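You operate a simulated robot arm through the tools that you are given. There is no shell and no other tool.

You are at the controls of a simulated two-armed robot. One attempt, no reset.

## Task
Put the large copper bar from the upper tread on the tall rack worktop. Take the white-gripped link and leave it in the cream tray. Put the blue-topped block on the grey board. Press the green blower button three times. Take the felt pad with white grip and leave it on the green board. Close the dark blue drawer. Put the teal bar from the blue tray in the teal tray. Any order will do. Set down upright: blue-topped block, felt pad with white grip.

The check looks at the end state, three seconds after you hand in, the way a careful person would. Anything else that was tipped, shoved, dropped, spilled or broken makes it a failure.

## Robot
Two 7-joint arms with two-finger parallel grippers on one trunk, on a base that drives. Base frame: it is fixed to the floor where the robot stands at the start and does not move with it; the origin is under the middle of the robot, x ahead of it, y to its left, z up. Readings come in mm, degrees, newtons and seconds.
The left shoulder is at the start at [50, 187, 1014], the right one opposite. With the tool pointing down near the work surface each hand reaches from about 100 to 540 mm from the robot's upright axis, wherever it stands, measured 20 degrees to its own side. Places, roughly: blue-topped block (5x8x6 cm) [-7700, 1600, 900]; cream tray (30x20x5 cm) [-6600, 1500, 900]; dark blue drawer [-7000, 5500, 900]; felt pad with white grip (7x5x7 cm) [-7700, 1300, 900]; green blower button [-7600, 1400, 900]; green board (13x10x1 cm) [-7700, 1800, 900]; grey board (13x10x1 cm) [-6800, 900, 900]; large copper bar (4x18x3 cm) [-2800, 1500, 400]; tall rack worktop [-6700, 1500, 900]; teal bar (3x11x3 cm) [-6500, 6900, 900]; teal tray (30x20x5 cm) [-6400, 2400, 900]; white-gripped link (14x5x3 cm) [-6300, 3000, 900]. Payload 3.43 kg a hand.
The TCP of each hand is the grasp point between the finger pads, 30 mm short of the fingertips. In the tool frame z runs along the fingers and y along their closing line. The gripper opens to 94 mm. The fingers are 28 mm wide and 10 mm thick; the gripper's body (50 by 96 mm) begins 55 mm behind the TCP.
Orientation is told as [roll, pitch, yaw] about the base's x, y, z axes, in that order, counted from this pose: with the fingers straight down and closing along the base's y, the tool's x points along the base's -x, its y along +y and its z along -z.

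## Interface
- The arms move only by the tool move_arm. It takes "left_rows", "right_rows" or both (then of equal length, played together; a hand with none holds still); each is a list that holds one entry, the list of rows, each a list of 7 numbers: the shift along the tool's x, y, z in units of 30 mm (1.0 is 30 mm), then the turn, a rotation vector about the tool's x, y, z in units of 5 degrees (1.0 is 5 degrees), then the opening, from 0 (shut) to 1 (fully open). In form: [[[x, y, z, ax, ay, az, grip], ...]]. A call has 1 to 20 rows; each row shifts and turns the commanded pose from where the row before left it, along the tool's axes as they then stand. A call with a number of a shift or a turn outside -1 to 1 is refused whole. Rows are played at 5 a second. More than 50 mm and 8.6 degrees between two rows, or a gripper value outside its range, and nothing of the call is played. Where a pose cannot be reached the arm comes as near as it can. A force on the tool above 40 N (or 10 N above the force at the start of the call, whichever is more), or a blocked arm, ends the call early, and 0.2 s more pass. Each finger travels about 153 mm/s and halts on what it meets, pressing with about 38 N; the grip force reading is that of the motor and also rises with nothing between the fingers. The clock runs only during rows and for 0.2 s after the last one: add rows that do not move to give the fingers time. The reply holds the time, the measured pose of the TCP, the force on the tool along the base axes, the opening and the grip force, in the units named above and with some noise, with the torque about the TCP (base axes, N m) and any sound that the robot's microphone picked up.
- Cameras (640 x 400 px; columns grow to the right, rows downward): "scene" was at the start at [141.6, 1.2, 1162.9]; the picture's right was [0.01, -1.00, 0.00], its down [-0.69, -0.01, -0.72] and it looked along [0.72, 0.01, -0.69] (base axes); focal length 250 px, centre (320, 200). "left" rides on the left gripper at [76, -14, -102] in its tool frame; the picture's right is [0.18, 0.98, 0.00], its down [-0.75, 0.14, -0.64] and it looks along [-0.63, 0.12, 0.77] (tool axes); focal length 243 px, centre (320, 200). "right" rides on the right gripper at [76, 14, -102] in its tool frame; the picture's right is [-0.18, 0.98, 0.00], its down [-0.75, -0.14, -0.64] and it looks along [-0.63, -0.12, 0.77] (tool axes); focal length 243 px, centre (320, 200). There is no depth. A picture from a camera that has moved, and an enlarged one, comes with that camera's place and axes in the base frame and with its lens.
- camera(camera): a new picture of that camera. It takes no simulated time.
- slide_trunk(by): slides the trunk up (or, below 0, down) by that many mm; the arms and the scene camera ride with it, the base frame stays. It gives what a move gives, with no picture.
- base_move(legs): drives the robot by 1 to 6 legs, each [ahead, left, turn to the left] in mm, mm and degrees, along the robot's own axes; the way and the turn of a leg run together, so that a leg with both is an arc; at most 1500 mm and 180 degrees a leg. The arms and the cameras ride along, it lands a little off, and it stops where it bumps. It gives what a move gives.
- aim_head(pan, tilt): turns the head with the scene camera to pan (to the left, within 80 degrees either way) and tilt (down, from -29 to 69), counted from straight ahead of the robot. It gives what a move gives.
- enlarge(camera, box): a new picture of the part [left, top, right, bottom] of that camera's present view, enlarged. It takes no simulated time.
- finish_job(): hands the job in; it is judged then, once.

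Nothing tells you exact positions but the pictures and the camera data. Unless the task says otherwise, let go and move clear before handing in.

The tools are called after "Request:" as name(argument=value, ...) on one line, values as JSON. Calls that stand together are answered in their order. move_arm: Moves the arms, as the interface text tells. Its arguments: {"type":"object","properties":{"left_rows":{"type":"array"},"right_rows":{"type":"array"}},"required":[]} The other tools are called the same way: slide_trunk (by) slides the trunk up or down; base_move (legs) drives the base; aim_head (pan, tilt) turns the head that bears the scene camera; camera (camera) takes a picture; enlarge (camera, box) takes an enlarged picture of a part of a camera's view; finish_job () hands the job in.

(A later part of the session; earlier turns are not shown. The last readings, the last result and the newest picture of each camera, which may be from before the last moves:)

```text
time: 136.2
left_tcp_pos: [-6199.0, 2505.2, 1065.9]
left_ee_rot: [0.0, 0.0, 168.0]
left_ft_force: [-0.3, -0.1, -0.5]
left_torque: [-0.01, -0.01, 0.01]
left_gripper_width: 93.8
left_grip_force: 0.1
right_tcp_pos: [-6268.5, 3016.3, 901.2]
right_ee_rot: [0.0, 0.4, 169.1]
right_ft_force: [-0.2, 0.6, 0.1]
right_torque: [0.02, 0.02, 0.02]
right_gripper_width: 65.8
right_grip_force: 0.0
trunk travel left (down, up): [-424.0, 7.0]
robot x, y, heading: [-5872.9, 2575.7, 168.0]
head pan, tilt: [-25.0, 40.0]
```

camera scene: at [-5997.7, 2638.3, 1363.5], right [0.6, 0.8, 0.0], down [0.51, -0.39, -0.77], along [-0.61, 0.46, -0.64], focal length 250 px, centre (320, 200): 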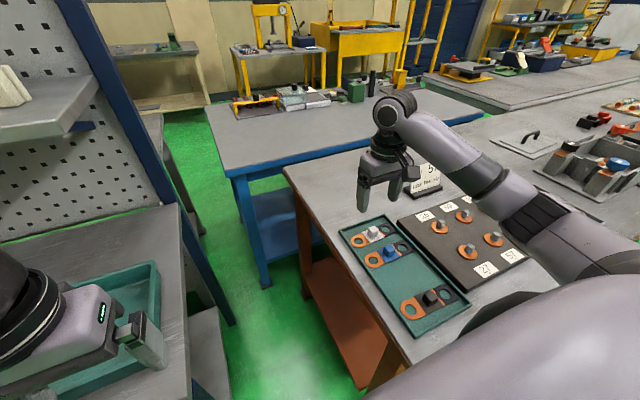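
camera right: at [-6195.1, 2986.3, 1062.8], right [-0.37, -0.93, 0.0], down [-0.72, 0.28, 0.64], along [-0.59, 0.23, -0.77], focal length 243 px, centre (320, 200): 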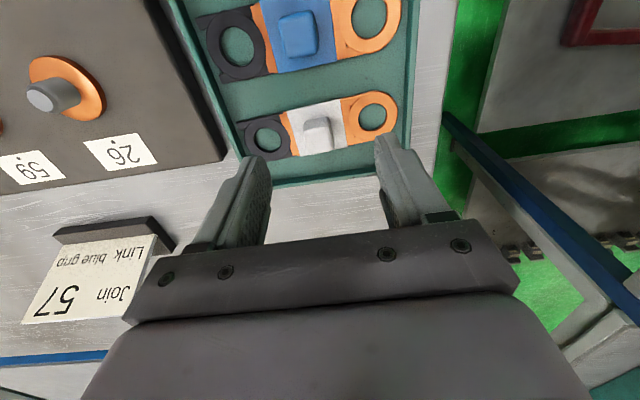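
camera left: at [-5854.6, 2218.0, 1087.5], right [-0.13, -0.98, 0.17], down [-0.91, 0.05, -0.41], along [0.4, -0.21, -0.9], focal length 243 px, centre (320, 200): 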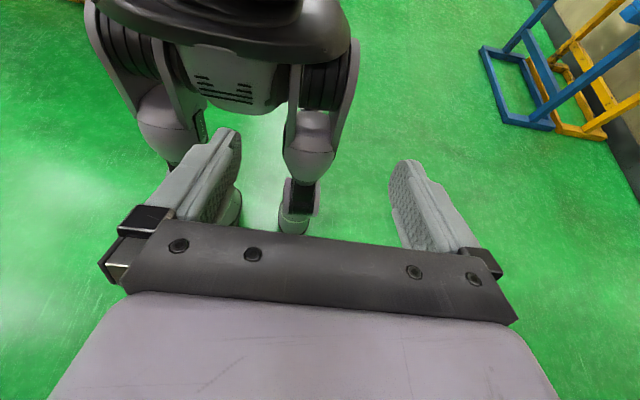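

Request:
move_arm(right_rows=[[[0, 0, 0, 0, 0, 0, 0.4], [0, 0, 0, 0, 0, 0, 0.1], [0, 0, 0, 0, 0, 0, 0], [0, 0, 0, 0, 0, 0, 0], [0, 0, 0, 0, 0, 0, 0]]])

Request:
enlarge(camera="right", box=[200, 60, 440, 210])

```text
time: 137.4
left_tcp_pos: [-6200.1, 2503.8, 1065.3]
left_ee_rot: [-0.1, 0.0, 167.8]
left_ft_force: [-0.3, 0.3, 0.6]
left_torque: [0.05, -0.01, 0.0]
left_gripper_width: 94.0
left_grip_force: 0.1
right_tcp_pos: [-6268.0, 3015.3, 900.0]
right_ee_rot: [0.0, 0.4, 169.1]
right_ft_force: [-0.1, 1.1, -0.1]
right_torque: [0.01, -0.01, 0.02]
right_gripper_width: 21.3
right_grip_force: 38.2
trunk travel left (down, up): [-424.0, 7.0]
robot x, y, heading: [-5874.5, 2571.6, 168.1]
head pan, tilt: [-25.0, 40.0]
```

```text
2.67 times, centred on (320, 135) of right
camera zoom: at [-6197.5, 2987.2, 1004.4], right [-0.37, -0.93, 0.0], down [-0.72, 0.28, 0.64], along [-0.59, 0.23, -0.77], focal length 647 px, centre (320, 373)
```

zoom: 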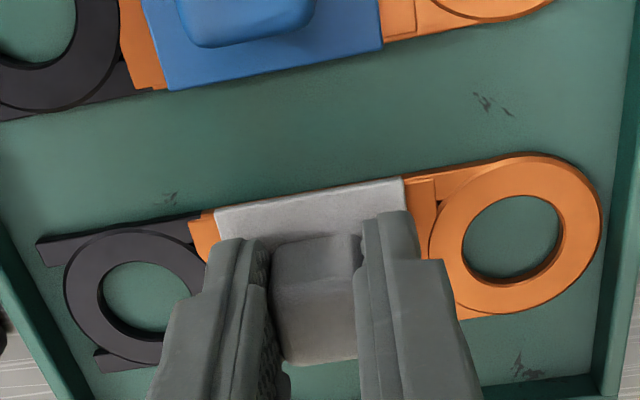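

The grip is held at 21 mm width. I lift the link straight up and check that it comes along level.

Request:
move_arm(right_rows=[[[0, 0, -0.3, 0, 0, 0, 0], [0, 0, -0.7, 0, 0, 0, 0], [0, 0, -0.9, 0, 0, 0, 0], [0, 0, -0.9, 0, 0, 0, 0], [0, 0, -0.9, 0, 0, 0, 0], [0, 0, -0.6, 0, 0, 0, 0], [0, 0, 0, 0, 0, 0, 0]]])

Request:
camera(camera="right")

Request:
camera(camera="scene")

```text
time: 139.0
left_tcp_pos: [-6198.5, 2504.5, 1066.4]
left_ee_rot: [-0.1, 0.0, 167.9]
left_ft_force: [-0.6, 0.2, 0.0]
left_torque: [0.0, 0.03, -0.01]
left_gripper_width: 93.8
left_grip_force: 0.0
right_tcp_pos: [-6269.8, 3014.1, 1029.4]
right_ee_rot: [0.0, 0.4, 169.0]
right_ft_force: [-0.5, -0.2, -1.1]
right_torque: [0.01, -0.01, 0.03]
right_gripper_width: 21.2
right_grip_force: 37.6
trunk travel left (down, up): [-424.0, 7.0]
robot x, y, heading: [-5872.3, 2574.4, 167.9]
head pan, tilt: [-25.0, 40.0]
```

```text
taken
camera right: at [-6198.3, 2986.9, 1133.6], right [-0.37, -0.93, 0.0], down [-0.72, 0.28, 0.64], along [-0.59, 0.23, -0.77], focal length 243 px, centre (320, 200)
```

right: 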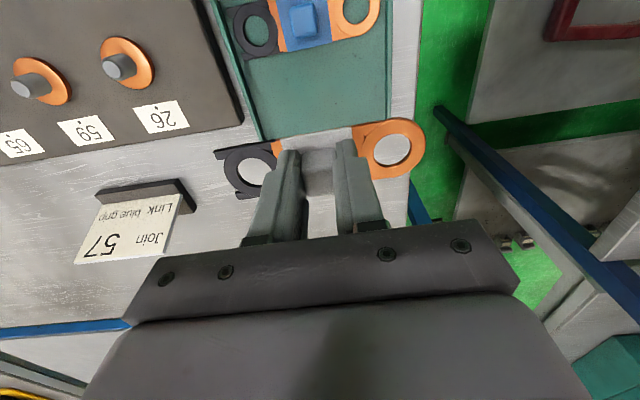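

```text
taken
camera scene: at [-5997.7, 2638.6, 1363.5], right [0.6, 0.8, 0.0], down [0.51, -0.39, -0.77], along [-0.61, 0.46, -0.64], focal length 250 px, centre (320, 200)
```

scene: 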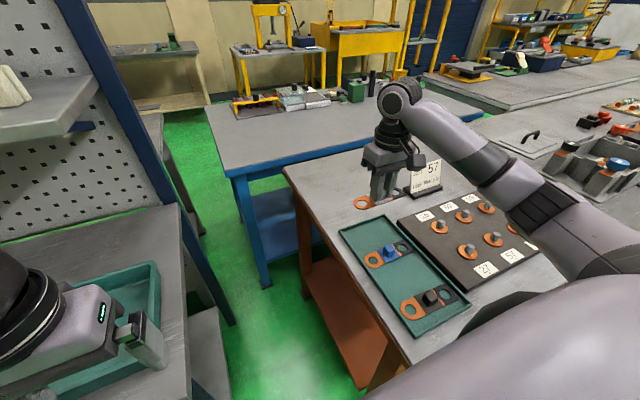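

The link hangs level in the right hand. I bring that arm back in, back away from the gap, and drive left along the rack to the cream tray.

Request:
move_arm(right_rows=[[[0, 0.95, 0, 0, 0, 0, 0], [0, 0.95, 0, 0, 0, 0, 0], [0, 0.95, 0, 0, 0, 0, 0], [0, 0.95, 0, 0, 0, 0, 0], [0, 0.95, 0, 0, 0, 0, 0], [0, 0.95, 0, 0, 0, 0, 0], [0, 0.95, 0, 0, 0, 0, 0]]])

Request:
base_move(legs=[[-360, 0, 0], [0, 1353, 0], [240, 0, 0]])

Request:
aim_head(pan=-10, tilt=40)

Request:
camera(camera="scene")

Request:
camera(camera="right")

```text
time: 140.6
left_tcp_pos: [-6198.4, 2504.2, 1066.2]
left_ee_rot: [-0.1, -0.1, 167.9]
left_ft_force: [0.8, -0.3, 0.0]
left_torque: [0.03, 0.0, -0.02]
left_gripper_width: 93.9
left_grip_force: 0.0
right_tcp_pos: [-6305.4, 2816.4, 1029.5]
right_ee_rot: [0.0, 0.3, 169.0]
right_ft_force: [0.1, -0.5, -1.9]
right_torque: [0.02, 0.0, -0.02]
right_gripper_width: 21.4
right_grip_force: 38.1
trunk travel left (down, up): [-424.0, 7.0]
robot x, y, heading: [-5872.6, 2576.7, 168.2]
head pan, tilt: [-25.0, 40.0]
```

```text
time: 155.9
left_tcp_pos: [-6352.8, 1145.6, 1064.9]
left_ee_rot: [0.0, 0.0, 168.5]
left_ft_force: [-0.2, 0.9, 0.8]
left_torque: [-0.01, -0.03, 0.01]
left_gripper_width: 94.2
left_grip_force: 0.1
right_tcp_pos: [-6464.2, 1459.9, 1029.2]
right_ee_rot: [0.1, 0.3, 169.8]
right_ft_force: [-0.2, -0.1, -1.3]
right_torque: [0.0, -0.01, -0.02]
right_gripper_width: 21.3
right_grip_force: 37.9
trunk travel left (down, up): [-424.0, 7.0]
robot x, y, heading: [-6028.6, 1219.9, 168.7]
head pan, tilt: [-25.0, 40.0]
```

```text
time: 156.7
left_tcp_pos: [-6352.8, 1147.1, 1066.1]
left_ee_rot: [0.0, 0.0, 168.4]
left_ft_force: [-0.2, -0.6, -0.3]
left_torque: [0.01, 0.02, -0.03]
left_gripper_width: 93.9
left_grip_force: 0.2
right_tcp_pos: [-6461.9, 1458.1, 1029.1]
right_ee_rot: [0.0, 0.2, 169.6]
right_ft_force: [0.1, 0.2, 0.0]
right_torque: [-0.03, -0.05, 0.03]
right_gripper_width: 21.2
right_grip_force: 38.7
trunk travel left (down, up): [-424.0, 7.0]
robot x, y, heading: [-6028.9, 1221.7, 168.6]
head pan, tilt: [-10.0, 40.0]
```

```text
taken
camera scene: at [-6163.1, 1262.9, 1363.5], right [0.37, 0.93, 0.0], down [0.6, -0.24, -0.77], along [-0.71, 0.28, -0.64], focal length 250 px, centre (320, 200)
```

scene: 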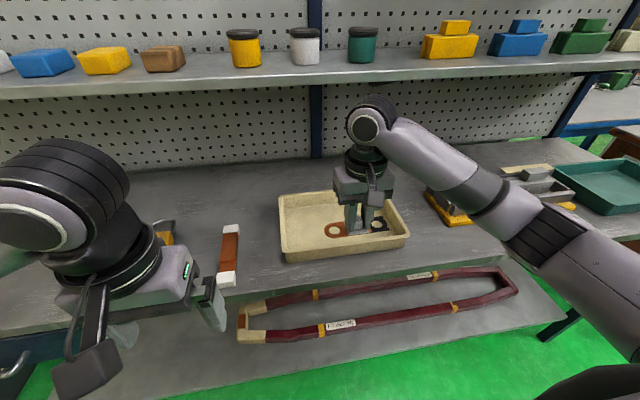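

```text
taken
camera right: at [-6390.9, 1432.2, 1132.8], right [-0.36, -0.93, 0.0], down [-0.72, 0.28, 0.64], along [-0.6, 0.23, -0.77], focal length 243 px, centre (320, 200)
```

right: 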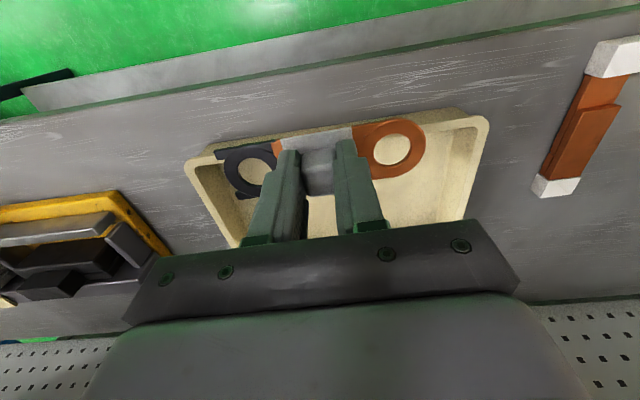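

The link hangs just in front of the cream tray and aligned with it. I drive 110 mm forward and shift the hand the rest of the way over the tray's centre.

Request:
base_move(legs=[[110, 0, 0]])

Request:
camera(camera="right")

```text
time: 157.9
left_tcp_pos: [-6462.2, 1168.1, 1065.1]
left_ee_rot: [0.0, 0.2, 168.5]
left_ft_force: [0.0, -0.2, -0.7]
left_torque: [0.03, -0.03, -0.03]
left_gripper_width: 94.0
left_grip_force: 0.0
right_tcp_pos: [-6570.9, 1481.4, 1028.6]
right_ee_rot: [0.0, 0.4, 169.7]
right_ft_force: [-0.4, -0.1, -1.5]
right_torque: [0.0, -0.03, 0.02]
right_gripper_width: 21.2
right_grip_force: 38.0
trunk travel left (down, up): [-424.0, 7.0]
robot x, y, heading: [-6133.8, 1241.1, 168.3]
head pan, tilt: [-10.0, 40.0]
```

```text
taken
camera right: at [-6499.2, 1454.1, 1132.5], right [-0.36, -0.93, 0.0], down [-0.72, 0.28, 0.64], along [-0.59, 0.23, -0.77], focal length 243 px, centre (320, 200)
```

right: 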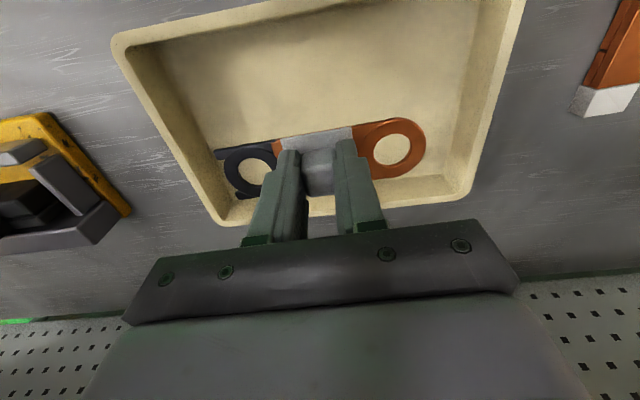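

The landing point is at the tray's centre. I lower the link in, slowly at the end.

Request:
move_arm(right_rows=[[[-0.3, 0, 0.8, 0, 0, 0, 0], [0, 0, 0.9, 0, 0, 0, 0], [0, 0, 0.9, 0, 0, 0, 0], [0, 0, 0.9, 0, 0, 0, 0], [0, 0, 0.3, 0, 0, 0, 0], [0, 0, 0.1, 0, 0, 0, 0], [0, 0, 0.1, 0, 0, 0, 0], [0, 0, 0, 0, 0, 0, 0]]])

Request:
camera(camera="right")

Request:
enlarge(camera="scene", box=[240, 170, 440, 310])

```text
time: 159.7
left_tcp_pos: [-6460.0, 1168.0, 1066.3]
left_ee_rot: [0.0, 0.0, 168.5]
left_ft_force: [0.1, -0.1, 0.6]
left_torque: [0.04, 0.02, 0.0]
left_gripper_width: 94.1
left_grip_force: 0.0
right_tcp_pos: [-6577.7, 1482.5, 910.3]
right_ee_rot: [0.0, 0.3, 169.6]
right_ft_force: [1.1, 0.1, -1.3]
right_torque: [-0.02, 0.04, 0.02]
right_gripper_width: 21.2
right_grip_force: 37.9
trunk travel left (down, up): [-424.0, 7.0]
robot x, y, heading: [-6134.7, 1243.0, 168.6]
head pan, tilt: [-10.0, 40.0]
```

```text
taken
camera right: at [-6506.3, 1455.5, 1012.7], right [-0.36, -0.93, 0.0], down [-0.72, 0.28, 0.64], along [-0.6, 0.23, -0.77], focal length 243 px, centre (320, 200)
```

right: 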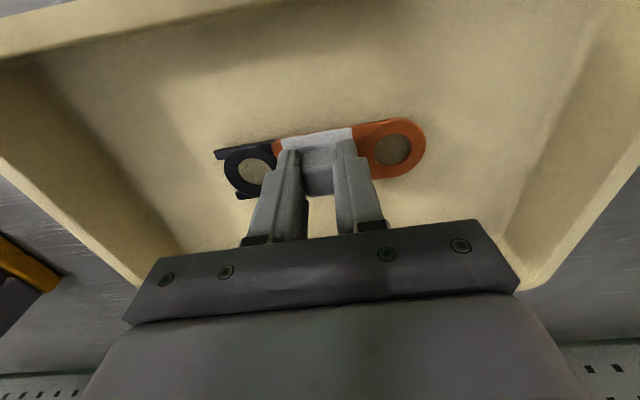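

```text
2.86 times, centred on (340, 240) of scene
camera zoom: at [-6270.7, 1284.5, 1363.5], right [0.37, 0.93, 0.0], down [0.6, -0.23, -0.77], along [-0.71, 0.28, -0.64], focal length 714 px, centre (263, 86)
```

zoom: 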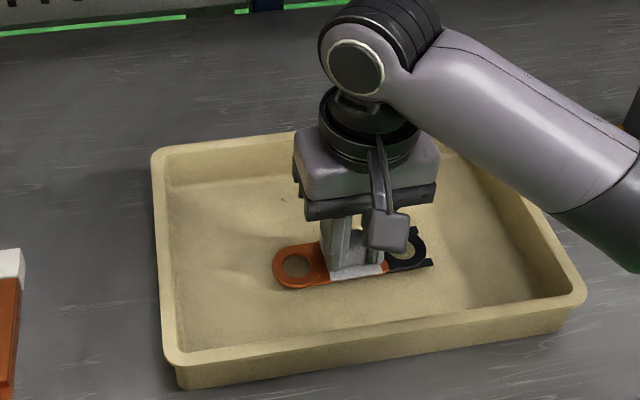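

The link is centred in the tray, a few mm above its floor. I go down in small steps until it bears.

Request:
move_arm(right_rows=[[[0, 0, 0.08, 0, 0, 0, 0], [0, 0, 0.08, 0, 0, 0, 0], [0, 0, 0.08, 0, 0, 0, 0], [0, 0, 0, 0, 0, 0, 0]]])

Request:
move_arm(right_rows=[[[0, 0, 0.06, 0, 0, 0, 0], [0, 0, 0.06, 0, 0, 0, 0], [0, 0, 0, 0, 0, 0, 0]]])

```text
time: 160.7
left_tcp_pos: [-6460.2, 1166.8, 1064.8]
left_ee_rot: [0.1, 0.0, 168.5]
left_ft_force: [0.3, -0.7, -0.1]
left_torque: [0.02, 0.01, 0.01]
left_gripper_width: 94.1
left_grip_force: 0.1
right_tcp_pos: [-6577.8, 1482.2, 901.8]
right_ee_rot: [0.0, 0.3, 169.6]
right_ft_force: [0.5, 0.1, -0.2]
right_torque: [0.03, -0.01, -0.03]
right_gripper_width: 21.2
right_grip_force: 38.9
trunk travel left (down, up): [-424.0, 7.0]
robot x, y, heading: [-6134.7, 1241.6, 168.9]
head pan, tilt: [-10.0, 40.0]
```

```text
time: 161.5
left_tcp_pos: [-6458.9, 1168.1, 1065.9]
left_ee_rot: [0.0, -0.1, 168.4]
left_ft_force: [-0.2, 0.0, -0.4]
left_torque: [0.04, 0.03, 0.03]
left_gripper_width: 94.2
left_grip_force: 0.0
right_tcp_pos: [-6576.6, 1482.2, 900.2]
right_ee_rot: [0.2, 0.0, 169.8]
right_ft_force: [1.9, 4.3, 16.0]
right_torque: [0.05, -0.32, 0.06]
right_gripper_width: 21.1
right_grip_force: 38.1
trunk travel left (down, up): [-424.0, 7.0]
robot x, y, heading: [-6137.0, 1241.4, 168.7]
head pan, tilt: [-10.0, 40.0]
```

The link bears on the tray floor (16 N). I open and rise.

Request:
move_arm(right_rows=[[[0, 0, -0.03, 0, 0, 0, 0.4], [0, 0, 0, 0, 0, 0, 0.6], [0, 0, 0, 0, 0, 0, 0.6], [0, 0, -0.4, 0, 0, 0, 0.6], [0, 0, -0.8, 0, 0, 0, 0.6], [0, 0, -1, 0, 0, 0, 0.7], [0, 0, -1, 0, 0, 0, 1], [0, 0, -1, 0, 0, 0, 1]]])

Request:
camera(camera="right")

Request:
camera(camera="scene")

```text
time: 163.3
left_tcp_pos: [-6459.7, 1168.1, 1065.3]
left_ee_rot: [-0.1, 0.0, 168.5]
left_ft_force: [0.9, 0.2, -0.1]
left_torque: [0.01, -0.02, 0.03]
left_gripper_width: 94.0
left_grip_force: 0.1
right_tcp_pos: [-6577.9, 1481.6, 1026.2]
right_ee_rot: [0.1, 0.3, 169.7]
right_ft_force: [-0.2, 0.8, 0.3]
right_torque: [0.0, 0.0, 0.01]
right_gripper_width: 94.0
right_grip_force: 0.1
trunk travel left (down, up): [-424.0, 7.0]
robot x, y, heading: [-6139.2, 1243.0, 168.5]
head pan, tilt: [-10.0, 40.0]
```

```text
taken
camera right: at [-6506.7, 1454.9, 1129.9], right [-0.36, -0.93, 0.0], down [-0.72, 0.27, 0.64], along [-0.6, 0.23, -0.77], focal length 243 px, centre (320, 200)
```

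right: 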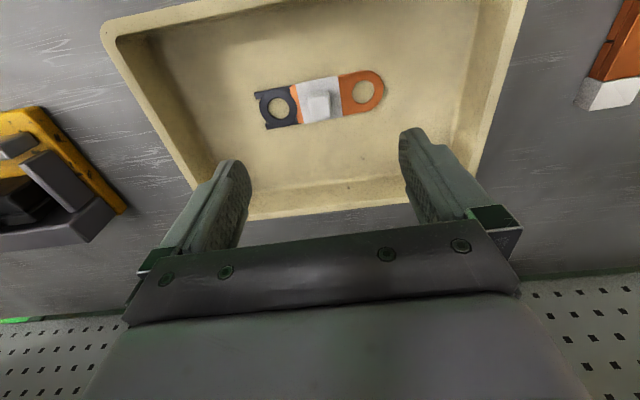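

```text
taken
camera scene: at [-6270.4, 1284.4, 1363.5], right [0.37, 0.93, 0.0], down [0.6, -0.23, -0.77], along [-0.71, 0.28, -0.64], focal length 250 px, centre (320, 200)
```

scene: 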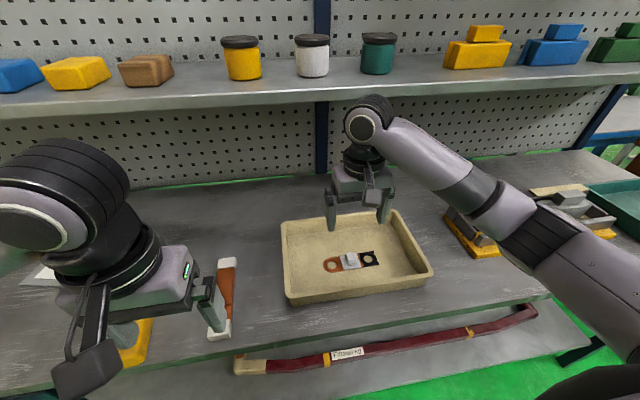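

The link lies flat in the cream tray. The blower station seems to be hidden behind the rack, so next I head right along the aisle to find the drawer and the teal bar, looking for a way round on the go.

Request:
base_move(legs=[[-420, 0, 0], [0, 0, -90]])

Request:
aim_head(pan=0, tilt=15)

Request:
camera(camera="scene")

```text
time: 169.7
left_tcp_pos: [-5795.5, 1481.9, 1066.2]
left_ee_rot: [0.0, -0.1, 78.8]
left_ft_force: [0.0, -0.7, 0.4]
left_torque: [0.0, -0.01, 0.02]
left_gripper_width: 93.9
left_grip_force: 0.1
right_tcp_pos: [-5482.4, 1601.9, 1025.9]
right_ee_rot: [0.0, 0.2, 80.0]
right_ft_force: [0.1, 0.1, 0.2]
right_torque: [0.02, -0.01, -0.02]
right_gripper_width: 93.9
right_grip_force: 0.0
trunk travel left (down, up): [-424.0, 7.0]
robot x, y, heading: [-5723.4, 1155.3, 78.8]
head pan, tilt: [-10.0, 40.0]
```

```text
time: 170.6
left_tcp_pos: [-5796.6, 1483.5, 1065.8]
left_ee_rot: [-0.1, 0.0, 78.8]
left_ft_force: [-0.2, -0.3, 0.7]
left_torque: [0.0, 0.0, 0.06]
left_gripper_width: 94.1
left_grip_force: 0.1
right_tcp_pos: [-5482.6, 1602.6, 1026.0]
right_ee_rot: [0.0, 0.3, 79.9]
right_ft_force: [-0.3, -0.6, 0.4]
right_torque: [0.0, -0.02, -0.04]
right_gripper_width: 93.8
right_grip_force: 0.1
trunk travel left (down, up): [-424.0, 7.0]
robot x, y, heading: [-5719.6, 1158.5, 78.9]
head pan, tilt: [0.0, 15.0]
```

```text
taken
camera scene: at [-5689.9, 1306.9, 1403.0], right [0.98, -0.19, 0.0], down [-0.05, -0.25, -0.97], along [0.19, 0.95, -0.26], focal length 250 px, centre (320, 200)
```

scene: 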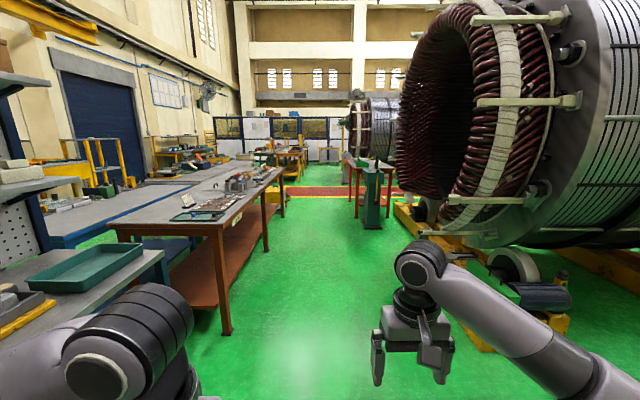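

The aisle is free between the brown table and the stator. I drive forward about 2.6 m.

Request:
base_move(legs=[[1400, -50, 0], [1200, 0, 0]])

Request:
camera(camera="scene")

Request:
aim_head(pan=50, tilt=15)

Request:
camera(camera="scene")

```text
time: 183.3
left_tcp_pos: [-5236.4, 4034.5, 1065.0]
left_ee_rot: [-0.1, 0.0, 78.5]
left_ft_force: [-0.7, 0.0, -0.1]
left_torque: [0.02, 0.03, 0.05]
left_gripper_width: 93.7
left_grip_force: 0.1
right_tcp_pos: [-4923.0, 4153.4, 1026.7]
right_ee_rot: [0.0, 0.3, 79.8]
right_ft_force: [-0.4, 0.0, -0.2]
right_torque: [0.0, 0.01, 0.0]
right_gripper_width: 94.3
right_grip_force: 0.0
trunk travel left (down, up): [-424.0, 7.0]
robot x, y, heading: [-5164.8, 3707.6, 78.5]
head pan, tilt: [0.0, 15.0]
```

```text
taken
camera scene: at [-5132.5, 3858.9, 1403.1], right [0.98, -0.2, 0.0], down [-0.05, -0.25, -0.97], along [0.19, 0.95, -0.26], focal length 250 px, centre (320, 200)
```

scene: 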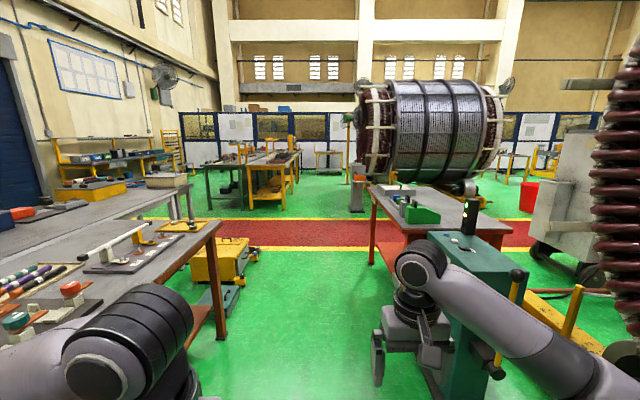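

```text
time: 184.5
left_tcp_pos: [-5237.6, 4033.8, 1066.6]
left_ee_rot: [0.0, 0.0, 78.4]
left_ft_force: [-0.3, -0.6, -0.8]
left_torque: [-0.02, 0.02, 0.02]
left_gripper_width: 93.8
left_grip_force: 0.1
right_tcp_pos: [-4922.7, 4151.5, 1025.0]
right_ee_rot: [0.0, 0.3, 79.7]
right_ft_force: [0.5, 0.5, 0.1]
right_torque: [0.0, -0.01, -0.02]
right_gripper_width: 94.1
right_grip_force: 0.1
trunk travel left (down, up): [-424.0, 7.0]
robot x, y, heading: [-5161.4, 3710.9, 78.6]
head pan, tilt: [50.0, 15.0]
```

```text
taken
camera scene: at [-5209.2, 3840.1, 1403.1], right [0.78, 0.62, 0.0], down [0.16, -0.2, -0.97], along [-0.6, 0.76, -0.26], focal length 250 px, centre (320, 200)
```

scene: 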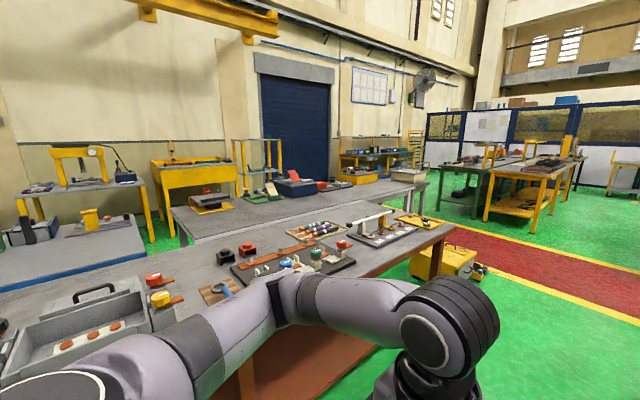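

Request:
enlarge(camera="scene", box=[160, 130, 360, 260])

Request:
enlarge(camera="scene", box=[330, 120, 530, 250])

Request:
enlarge(camera="scene", box=[0, 120, 200, 250])

```text
3.08 times, centred on (260, 195) of scene
camera zoom: at [-5209.2, 3840.1, 1403.1], right [0.78, 0.62, 0.0], down [0.16, -0.2, -0.97], along [-0.6, 0.76, -0.26], focal length 769 px, centre (505, 215)
```

zoom: 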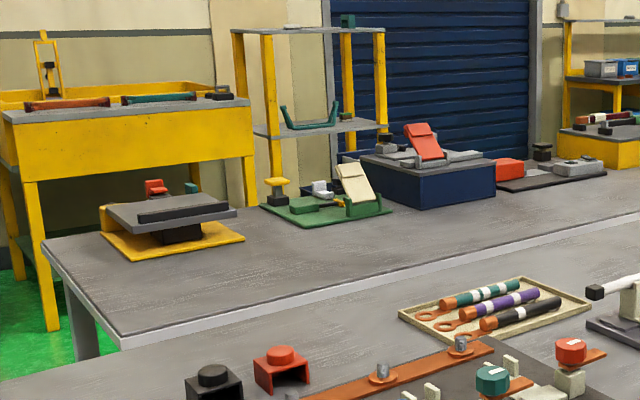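

```text
3.08 times, centred on (430, 185) of scene
camera zoom: at [-5209.2, 3840.1, 1403.1], right [0.78, 0.62, 0.0], down [0.16, -0.2, -0.97], along [-0.6, 0.76, -0.26], focal length 769 px, centre (-18, 246)
```

zoom: 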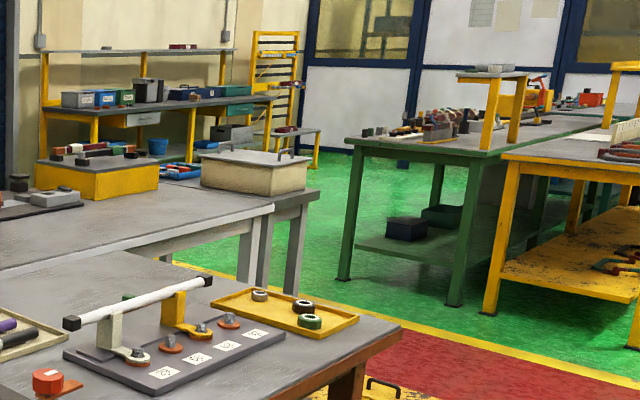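

```text
3.08 times, centred on (100, 185) of scene
camera zoom: at [-5209.2, 3840.1, 1403.1], right [0.78, 0.62, 0.0], down [0.16, -0.2, -0.97], along [-0.6, 0.76, -0.26], focal length 769 px, centre (997, 246)
```

zoom: 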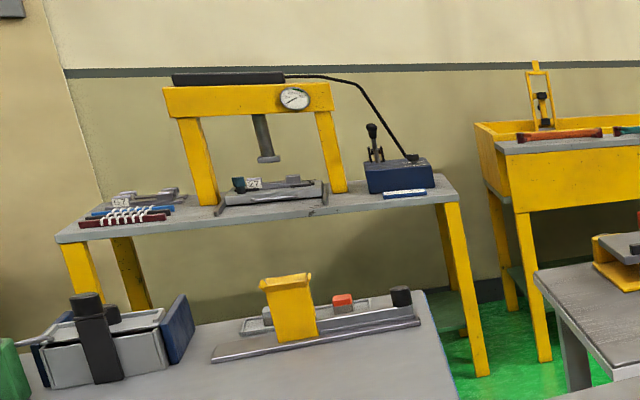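

The blower station must be reached from a back aisle behind these tables, which I can enter at their far right end; the drawer and teal bar also seem to face that aisle. I drive on to the end of the tables.

Request:
aim_head(pan=0, tilt=20)

Request:
base_move(legs=[[1200, 150, 0], [1100, 0, 0]])

Request:
camera(camera="scene")

```text
time: 185.7
left_tcp_pos: [-5237.2, 4035.2, 1064.2]
left_ee_rot: [0.1, 0.0, 78.4]
left_ft_force: [0.5, 0.4, 0.9]
left_torque: [0.01, -0.03, -0.02]
left_gripper_width: 94.2
left_grip_force: 0.0
right_tcp_pos: [-4922.4, 4152.9, 1026.5]
right_ee_rot: [0.0, 0.3, 79.8]
right_ft_force: [-0.7, 1.1, -0.6]
right_torque: [0.03, -0.01, -0.01]
right_gripper_width: 93.9
right_grip_force: 0.0
trunk travel left (down, up): [-424.0, 7.0]
robot x, y, heading: [-5166.7, 3704.4, 78.9]
head pan, tilt: [0.0, 20.0]
```

```text
time: 197.0
left_tcp_pos: [-4934.7, 6317.0, 1066.2]
left_ee_rot: [0.0, -0.1, 78.8]
left_ft_force: [-0.6, 0.6, 0.4]
left_torque: [-0.01, 0.0, 0.02]
left_gripper_width: 93.9
left_grip_force: 0.1
right_tcp_pos: [-4621.0, 6434.9, 1025.0]
right_ee_rot: [0.0, 0.3, 79.9]
right_ft_force: [-0.9, 0.2, 0.5]
right_torque: [-0.01, -0.04, -0.01]
right_gripper_width: 94.0
right_grip_force: 0.1
trunk travel left (down, up): [-424.0, 7.0]
robot x, y, heading: [-4860.6, 5992.4, 78.8]
head pan, tilt: [0.0, 20.0]
```

```text
taken
camera scene: at [-4829.6, 6140.5, 1394.9], right [0.98, -0.19, 0.0], down [-0.07, -0.34, -0.94], along [0.18, 0.92, -0.34], focal length 250 px, centre (320, 200)
```

scene: 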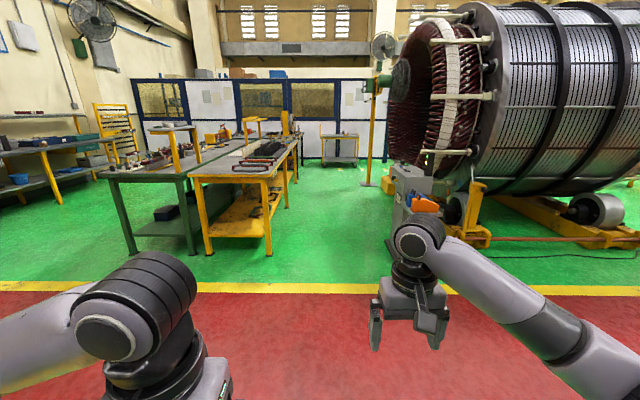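

The passage between the grey tables' end and the green table is wide. I go 1.3 m further and turn left to look into it.

Request:
base_move(legs=[[1300, 0, 0], [0, 0, 90]])

Request:
camera(camera="scene")

Request:
aim_head(pan=50, tilt=15)

Request:
camera(camera="scene")

```text
time: 207.4
left_tcp_pos: [-4932.9, 7191.5, 1066.4]
left_ee_rot: [0.0, 0.0, 169.1]
left_ft_force: [0.6, -0.7, 0.5]
left_torque: [0.03, -0.03, 0.03]
left_gripper_width: 94.1
left_grip_force: 0.1
right_tcp_pos: [-5053.8, 7503.7, 1024.3]
right_ee_rot: [0.0, 0.3, 170.3]
right_ft_force: [0.7, 0.2, 0.0]
right_torque: [0.02, -0.02, 0.01]
right_gripper_width: 94.0
right_grip_force: 0.0
trunk travel left (down, up): [-424.0, 7.0]
robot x, y, heading: [-4609.4, 7269.1, 169.0]
head pan, tilt: [0.0, 20.0]
```

```text
taken
camera scene: at [-4756.0, 7297.8, 1394.9], right [0.19, 0.98, 0.0], down [0.34, -0.06, -0.94], along [-0.92, 0.18, -0.34], focal length 250 px, centre (320, 200)
```

scene: 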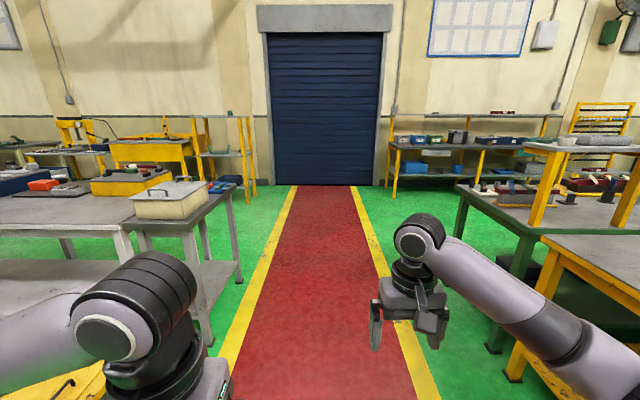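

```text
time: 208.6
left_tcp_pos: [-4932.0, 7191.6, 1064.8]
left_ee_rot: [0.0, 0.0, 169.1]
left_ft_force: [-0.4, 0.0, 0.2]
left_torque: [0.0, 0.03, 0.0]
left_gripper_width: 94.0
left_grip_force: 0.1
right_tcp_pos: [-5053.5, 7504.3, 1026.5]
right_ee_rot: [0.0, 0.3, 170.4]
right_ft_force: [-1.0, 0.3, -0.4]
right_torque: [0.01, -0.02, 0.0]
right_gripper_width: 93.9
right_grip_force: 0.1
trunk travel left (down, up): [-424.0, 7.0]
robot x, y, heading: [-4606.5, 7268.8, 168.9]
head pan, tilt: [50.0, 15.0]
```

```text
taken
camera scene: at [-4737.0, 7221.5, 1403.1], right [-0.63, 0.78, 0.0], down [0.2, 0.16, -0.97], along [-0.75, -0.61, -0.26], focal length 250 px, centre (320, 200)
```

scene: 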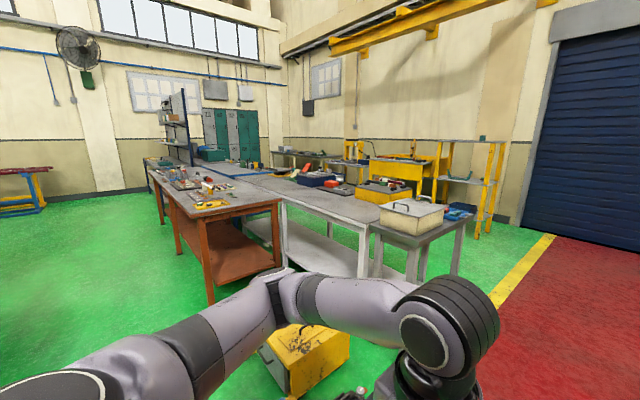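

Request:
enlarge(camera="scene", box=[360, 170, 500, 270])

Request:
enlarge(camera="scene", box=[130, 110, 390, 240])

```text
4.00 times, centred on (430, 220) of scene
camera zoom: at [-4737.0, 7221.5, 1403.1], right [-0.63, 0.78, 0.0], down [0.2, 0.16, -0.97], along [-0.75, -0.61, -0.26], focal length 999 px, centre (-120, 120)
```

zoom: 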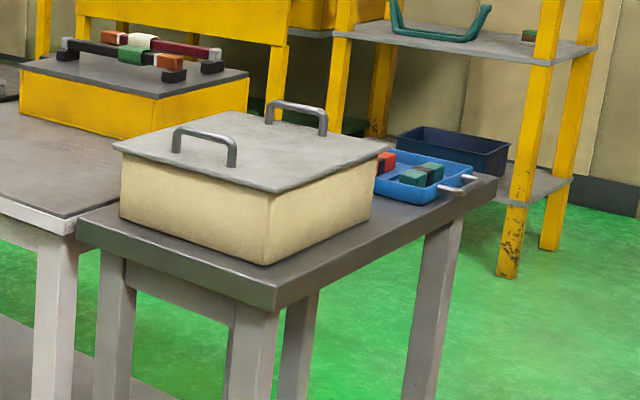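

```text
2.46 times, centred on (260, 175) of scene
camera zoom: at [-4737.0, 7221.5, 1403.1], right [-0.63, 0.78, 0.0], down [0.2, 0.16, -0.97], along [-0.75, -0.61, -0.26], focal length 615 px, centre (468, 262)
```

zoom: 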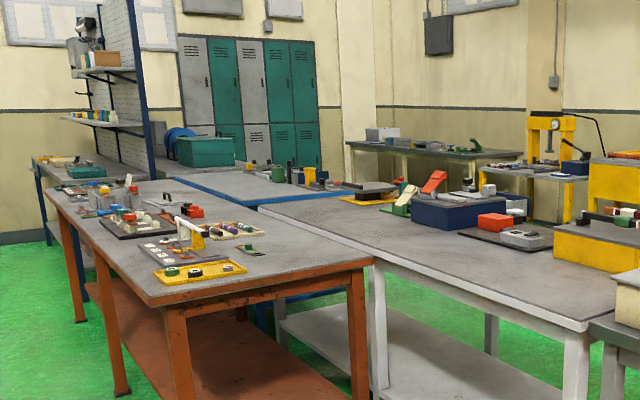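

A blue tray with red and teal bars sits at the rear end of the small dark table, near [-6570, 6930], right beside the red walkway. I drive up the walkway and turn to face it.

Request:
base_move(legs=[[1000, 0, 0], [780, 0, 0], [0, 0, 90]])

Request:
aim_head(pan=0, tilt=30)

Request:
camera(camera="scene")

```text
time: 221.3
left_tcp_pos: [-6273.3, 7267.3, 1065.4]
left_ee_rot: [0.0, 0.0, -100.8]
left_ft_force: [0.4, 0.7, -0.3]
left_torque: [0.03, 0.0, 0.03]
left_gripper_width: 94.1
left_grip_force: 0.1
right_tcp_pos: [-6585.9, 7146.8, 1025.8]
right_ee_rot: [0.0, 0.3, -99.7]
right_ft_force: [0.2, 0.8, 0.0]
right_torque: [-0.01, 0.01, -0.01]
right_gripper_width: 93.8
right_grip_force: 0.0
trunk travel left (down, up): [-424.0, 7.0]
robot x, y, heading: [-6354.4, 7590.8, -100.7]
head pan, tilt: [50.0, 15.0]
```

```text
time: 222.5
left_tcp_pos: [-6274.1, 7266.5, 1065.8]
left_ee_rot: [0.1, 0.0, -100.8]
left_ft_force: [0.4, -0.3, -0.6]
left_torque: [-0.02, 0.0, 0.01]
left_gripper_width: 94.0
left_grip_force: 0.0
right_tcp_pos: [-6586.8, 7146.2, 1026.3]
right_ee_rot: [0.0, 0.3, -99.7]
right_ft_force: [-0.2, 0.6, -0.9]
right_torque: [0.01, 0.0, 0.01]
right_gripper_width: 93.9
right_grip_force: 0.1
trunk travel left (down, up): [-424.0, 7.0]
robot x, y, heading: [-6353.9, 7591.3, -100.4]
head pan, tilt: [0.0, 30.0]
```

```text
taken
camera scene: at [-6377.8, 7445.5, 1378.9], right [-0.98, 0.19, 0.0], down [0.09, 0.49, -0.87], along [-0.16, -0.85, -0.5], focal length 250 px, centre (320, 200)
```

scene: 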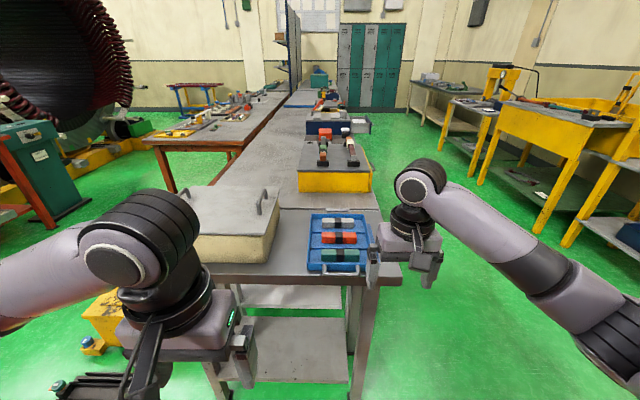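

Request:
enlarge(camera="scene", box=[260, 190, 420, 300])

Request:
enlarge(camera="scene", box=[230, 50, 430, 190])

Request:
camera(camera="right")

```text
3.64 times, centred on (340, 245) of scene
camera zoom: at [-6377.8, 7445.5, 1378.9], right [-0.98, 0.19, 0.0], down [0.09, 0.49, -0.87], along [-0.16, -0.85, -0.5], focal length 908 px, centre (247, 36)
```

zoom: 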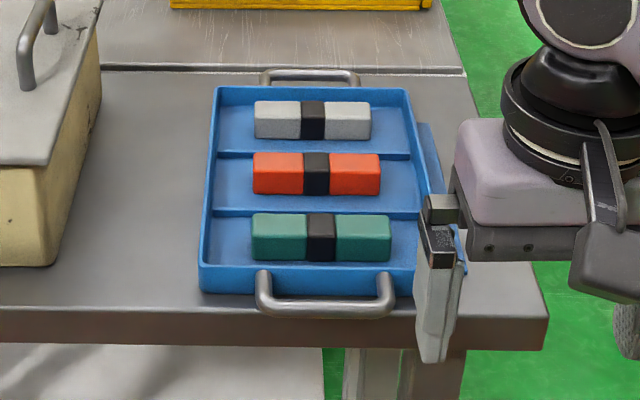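

```text
2.86 times, centred on (330, 120) of scene
camera zoom: at [-6377.8, 7445.5, 1378.9], right [-0.98, 0.19, 0.0], down [0.09, 0.49, -0.87], along [-0.16, -0.85, -0.5], focal length 714 px, centre (291, 429)
```

zoom: 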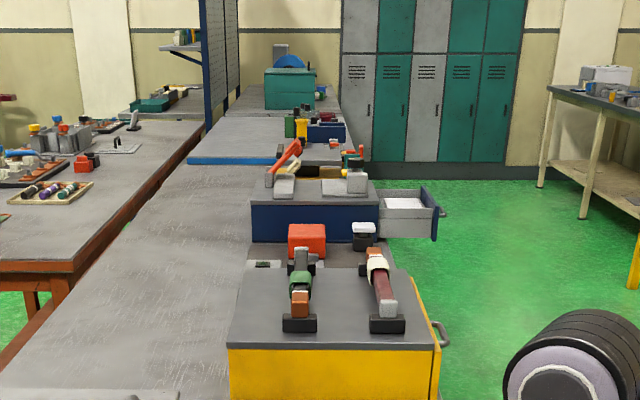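

```text
taken
camera right: at [-6560.5, 7218.8, 1129.5], right [0.94, -0.35, 0.0], down [-0.27, -0.72, 0.64], along [-0.22, -0.6, -0.77], focal length 243 px, centre (320, 200)
```

right: 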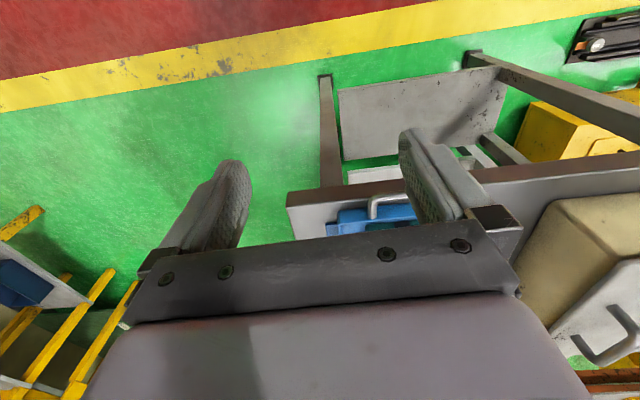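

The teal bar lies crosswise in the near compartment of the blue tray at about [-6530, 6931]; I also see the dark blue drawer standing open toward the back aisle. I pull the left hand in, move closer, and view the bar with the right hand camera.

Request:
move_arm(left_rows=[[[1, 0, -0.3, 0, 0, 0, 1], [1, 0, -0.3, 0, 0, 0, 1], [1, 0, -0.3, 0, 0, 0, 1], [1, 0, -0.3, 0, 0, 0, 1], [0, 0, 0, 0, 0, 0, 1]]])

Request:
base_move(legs=[[0, 90, 0], [200, 0, 0]])

Request:
camera(camera="right")

Request:
camera(camera="scene")

```text
time: 223.2
left_tcp_pos: [-6261.1, 7319.7, 1084.0]
left_ee_rot: [0.7, -0.8, -99.9]
left_ft_force: [2.8, -16.9, -1.3]
left_torque: [1.64, 0.31, -0.39]
left_gripper_width: 93.9
left_grip_force: 0.0
left hand out of reach, approached as far as the arm can: row 3
right_tcp_pos: [-6586.1, 7145.0, 1025.3]
right_ee_rot: [0.1, 0.3, -99.7]
right_ft_force: [-1.0, 0.5, 0.0]
right_torque: [-0.01, 0.01, 0.02]
right_gripper_width: 94.2
right_grip_force: 0.0
trunk travel left (down, up): [-424.0, 7.0]
robot x, y, heading: [-6353.7, 7589.6, -100.7]
head pan, tilt: [0.0, 30.0]
stopped in row 3 (left hand): the force on the tool passed its limit at 125 N (the readings are from after the stop); the commanded pose is now the measured one
```

```text
time: 225.8
left_tcp_pos: [-6211.8, 7106.5, 1084.8]
left_ee_rot: [0.6, -0.6, -100.1]
left_ft_force: [-6.8, -31.0, -2.3]
left_torque: [3.16, -0.72, 0.49]
left_gripper_width: 93.8
left_grip_force: 0.1
right_tcp_pos: [-6539.1, 6932.1, 1025.4]
right_ee_rot: [0.0, 0.2, -99.8]
right_ft_force: [-0.9, -0.2, 0.3]
right_torque: [0.05, 0.03, 0.0]
right_gripper_width: 93.7
right_grip_force: 0.0
trunk travel left (down, up): [-424.0, 7.0]
robot x, y, heading: [-6297.5, 7378.7, -101.2]
head pan, tilt: [0.0, 30.0]
```

```text
taken
camera right: at [-6511.0, 7005.5, 1129.2], right [0.94, -0.35, 0.0], down [-0.27, -0.72, 0.64], along [-0.22, -0.6, -0.77], focal length 243 px, centre (320, 200)
```

right: 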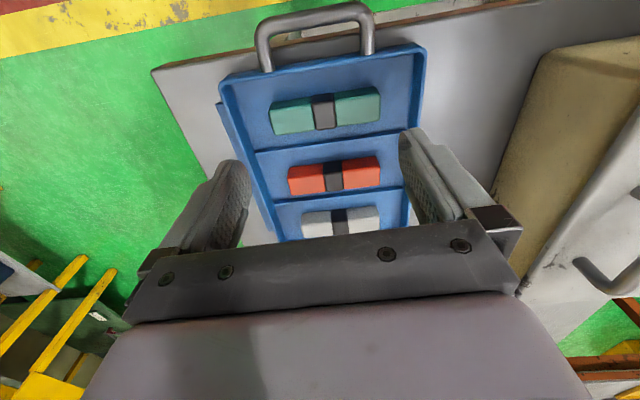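

```text
taken
camera scene: at [-6327.4, 7231.2, 1378.8], right [-0.98, 0.19, 0.0], down [0.1, 0.49, -0.87], along [-0.17, -0.85, -0.5], focal length 250 px, centre (320, 200)
```

scene: 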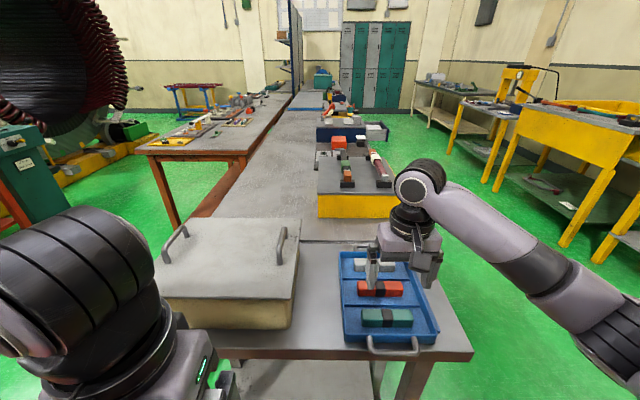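

The left hand touched my own body while pulling in, so I relax it forward. The right hand is already above the teal bar; I turn it 90° so the fingers can close across the bar.

Request:
move_arm(left_rows=[[[-0.8, 0, 0, 0, 0, 0, 1]]])

Request:
move_arm(right_rows=[[[0, 0, 0, 0, 0, -1, 0.6], [0, 0, 0, 0, 0, -1, 0.6], [0, 0, 0, 0, 0, -1, 0.6], [0, 0, 0, 0, 0, -1, 0.6], [0, 0, 0, 0, 0, -1, 0.6], [0, 0, 0, 0, 0, -1, 0.6], [0, 0, 0, 0, 0, -1, 0.6], [0, 0, 0, 0, 0, -1, 0.6], [0, 0, 0, 0, 0, -1, 0.6], [0, 0, 0, 0, 0, -1, 0.6], [0, 0, 0, 0, 0, -1, 0.6], [0, 0, 0, 0, 0, -1, 0.6], [0, 0, 0, 0, 0, -1, 0.6], [0, 0, 0, 0, 0, -1, 0.6], [0, 0, 0, 0, 0, -1, 0.6], [0, 0, 0, 0, 0, -1, 0.6], [0, 0, 0, 0, 0, -1, 0.6], [0, 0, 0, 0, 0, -1, 0.6]]])

Request:
camera(camera="right")

Request:
camera(camera="scene")

```text
time: 226.2
left_tcp_pos: [-6216.7, 7082.6, 1084.7]
left_ee_rot: [0.5, -0.6, -100.2]
left_ft_force: [-0.2, 0.2, -0.6]
left_torque: [0.05, -0.01, -0.01]
left_gripper_width: 94.2
left_grip_force: 0.0
right_tcp_pos: [-6536.4, 6933.2, 1027.7]
right_ee_rot: [0.1, 0.3, -99.8]
right_ft_force: [0.1, 0.2, 0.4]
right_torque: [-0.01, -0.03, 0.03]
right_gripper_width: 94.3
right_grip_force: 0.1
trunk travel left (down, up): [-424.0, 7.0]
robot x, y, heading: [-6300.5, 7381.5, -101.1]
head pan, tilt: [0.0, 30.0]
```

```text
time: 230.0
left_tcp_pos: [-6215.4, 7085.2, 1085.3]
left_ee_rot: [0.6, -0.8, -100.1]
left_ft_force: [-0.6, 0.3, 0.2]
left_torque: [0.0, 0.02, 0.0]
left_gripper_width: 93.7
left_grip_force: 0.0
right_tcp_pos: [-6537.2, 6933.1, 1025.8]
right_ee_rot: [0.3, 0.0, -9.9]
right_ft_force: [-0.4, 0.4, 0.2]
right_torque: [0.03, -0.03, -0.03]
right_gripper_width: 56.2
right_grip_force: 0.0
trunk travel left (down, up): [-424.0, 7.0]
robot x, y, heading: [-6302.0, 7376.9, -101.0]
head pan, tilt: [0.0, 30.0]
```

```text
taken
camera right: at [-6610.7, 6960.4, 1128.7], right [0.35, 0.94, 0.01], down [0.72, -0.27, 0.64], along [0.6, -0.22, -0.77], focal length 243 px, centre (320, 200)
```

right: 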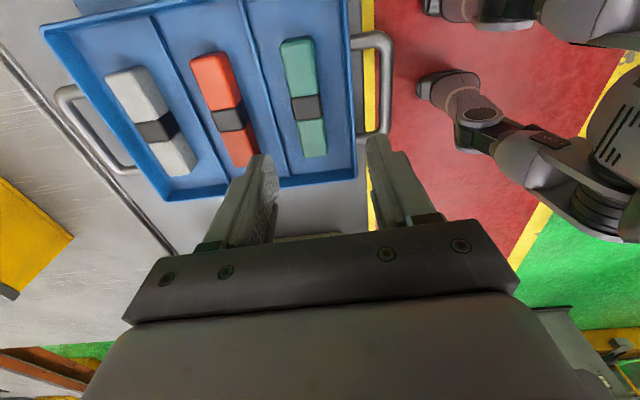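

```text
taken
camera scene: at [-6327.2, 7231.9, 1378.9], right [-0.98, 0.19, 0.0], down [0.1, 0.49, -0.87], along [-0.17, -0.85, -0.5], focal length 250 px, centre (320, 200)
```

scene: 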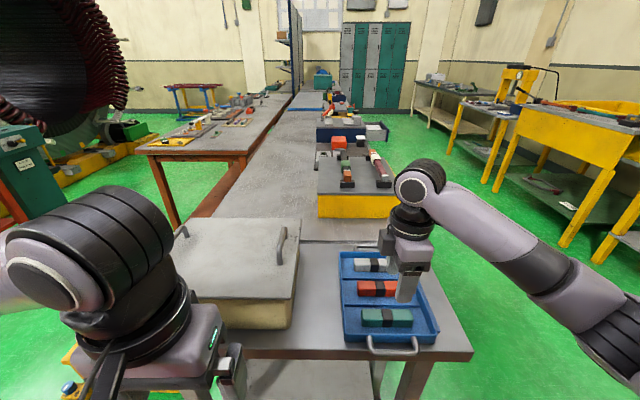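

The 90° turn worked. I shift about 10 mm toward the bar, descend partway and check again.

Request:
move_arm(right_rows=[[[0, -0.36, 0.7, 0, 0, 0, 0.55], [0, 0, 0.8, 0, 0, 0, 0.55], [0, 0, 0.8, 0, 0, 0, 0.55], [0, 0, 0, 0, 0, 0, 0.55]]])

Request:
camera(camera="right")

Request:
enlarge(camera="scene", box=[320, 210, 480, 370])

```text
time: 231.0
left_tcp_pos: [-6216.6, 7084.8, 1085.9]
left_ee_rot: [0.5, -0.8, -100.0]
left_ft_force: [0.2, 0.7, 0.1]
left_torque: [-0.01, 0.0, -0.02]
left_gripper_width: 94.0
left_grip_force: 0.0
right_tcp_pos: [-6537.2, 6922.7, 956.4]
right_ee_rot: [0.4, 0.0, -10.0]
right_ft_force: [-0.3, -0.7, 0.1]
right_torque: [-0.02, 0.0, -0.01]
right_gripper_width: 51.8
right_grip_force: 0.1
trunk travel left (down, up): [-424.0, 7.0]
robot x, y, heading: [-6296.1, 7381.0, -101.1]
head pan, tilt: [0.0, 30.0]
```

```text
taken
camera right: at [-6612.6, 6950.3, 1059.8], right [0.35, 0.94, 0.0], down [0.72, -0.27, 0.64], along [0.6, -0.22, -0.77], focal length 243 px, centre (320, 200)
```

right: 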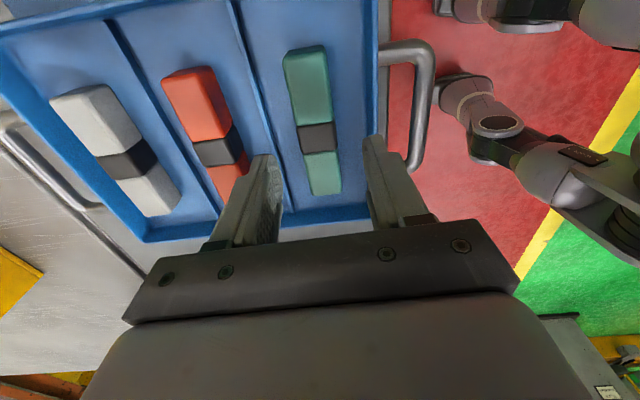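

```text
2.50 times, centred on (400, 290) of scene
camera zoom: at [-6327.2, 7232.0, 1378.9], right [-0.98, 0.19, 0.0], down [0.1, 0.49, -0.87], along [-0.17, -0.85, -0.5], focal length 625 px, centre (120, -25)
```

zoom: 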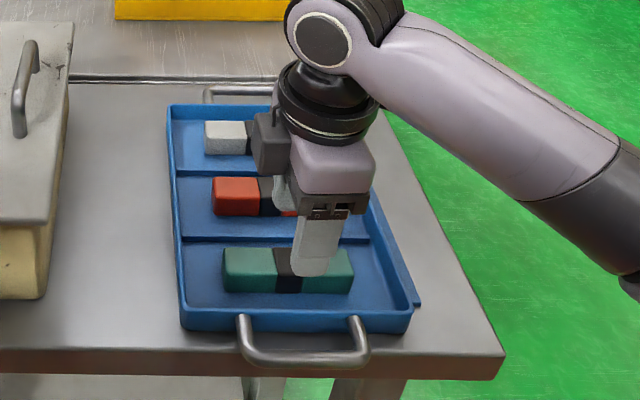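

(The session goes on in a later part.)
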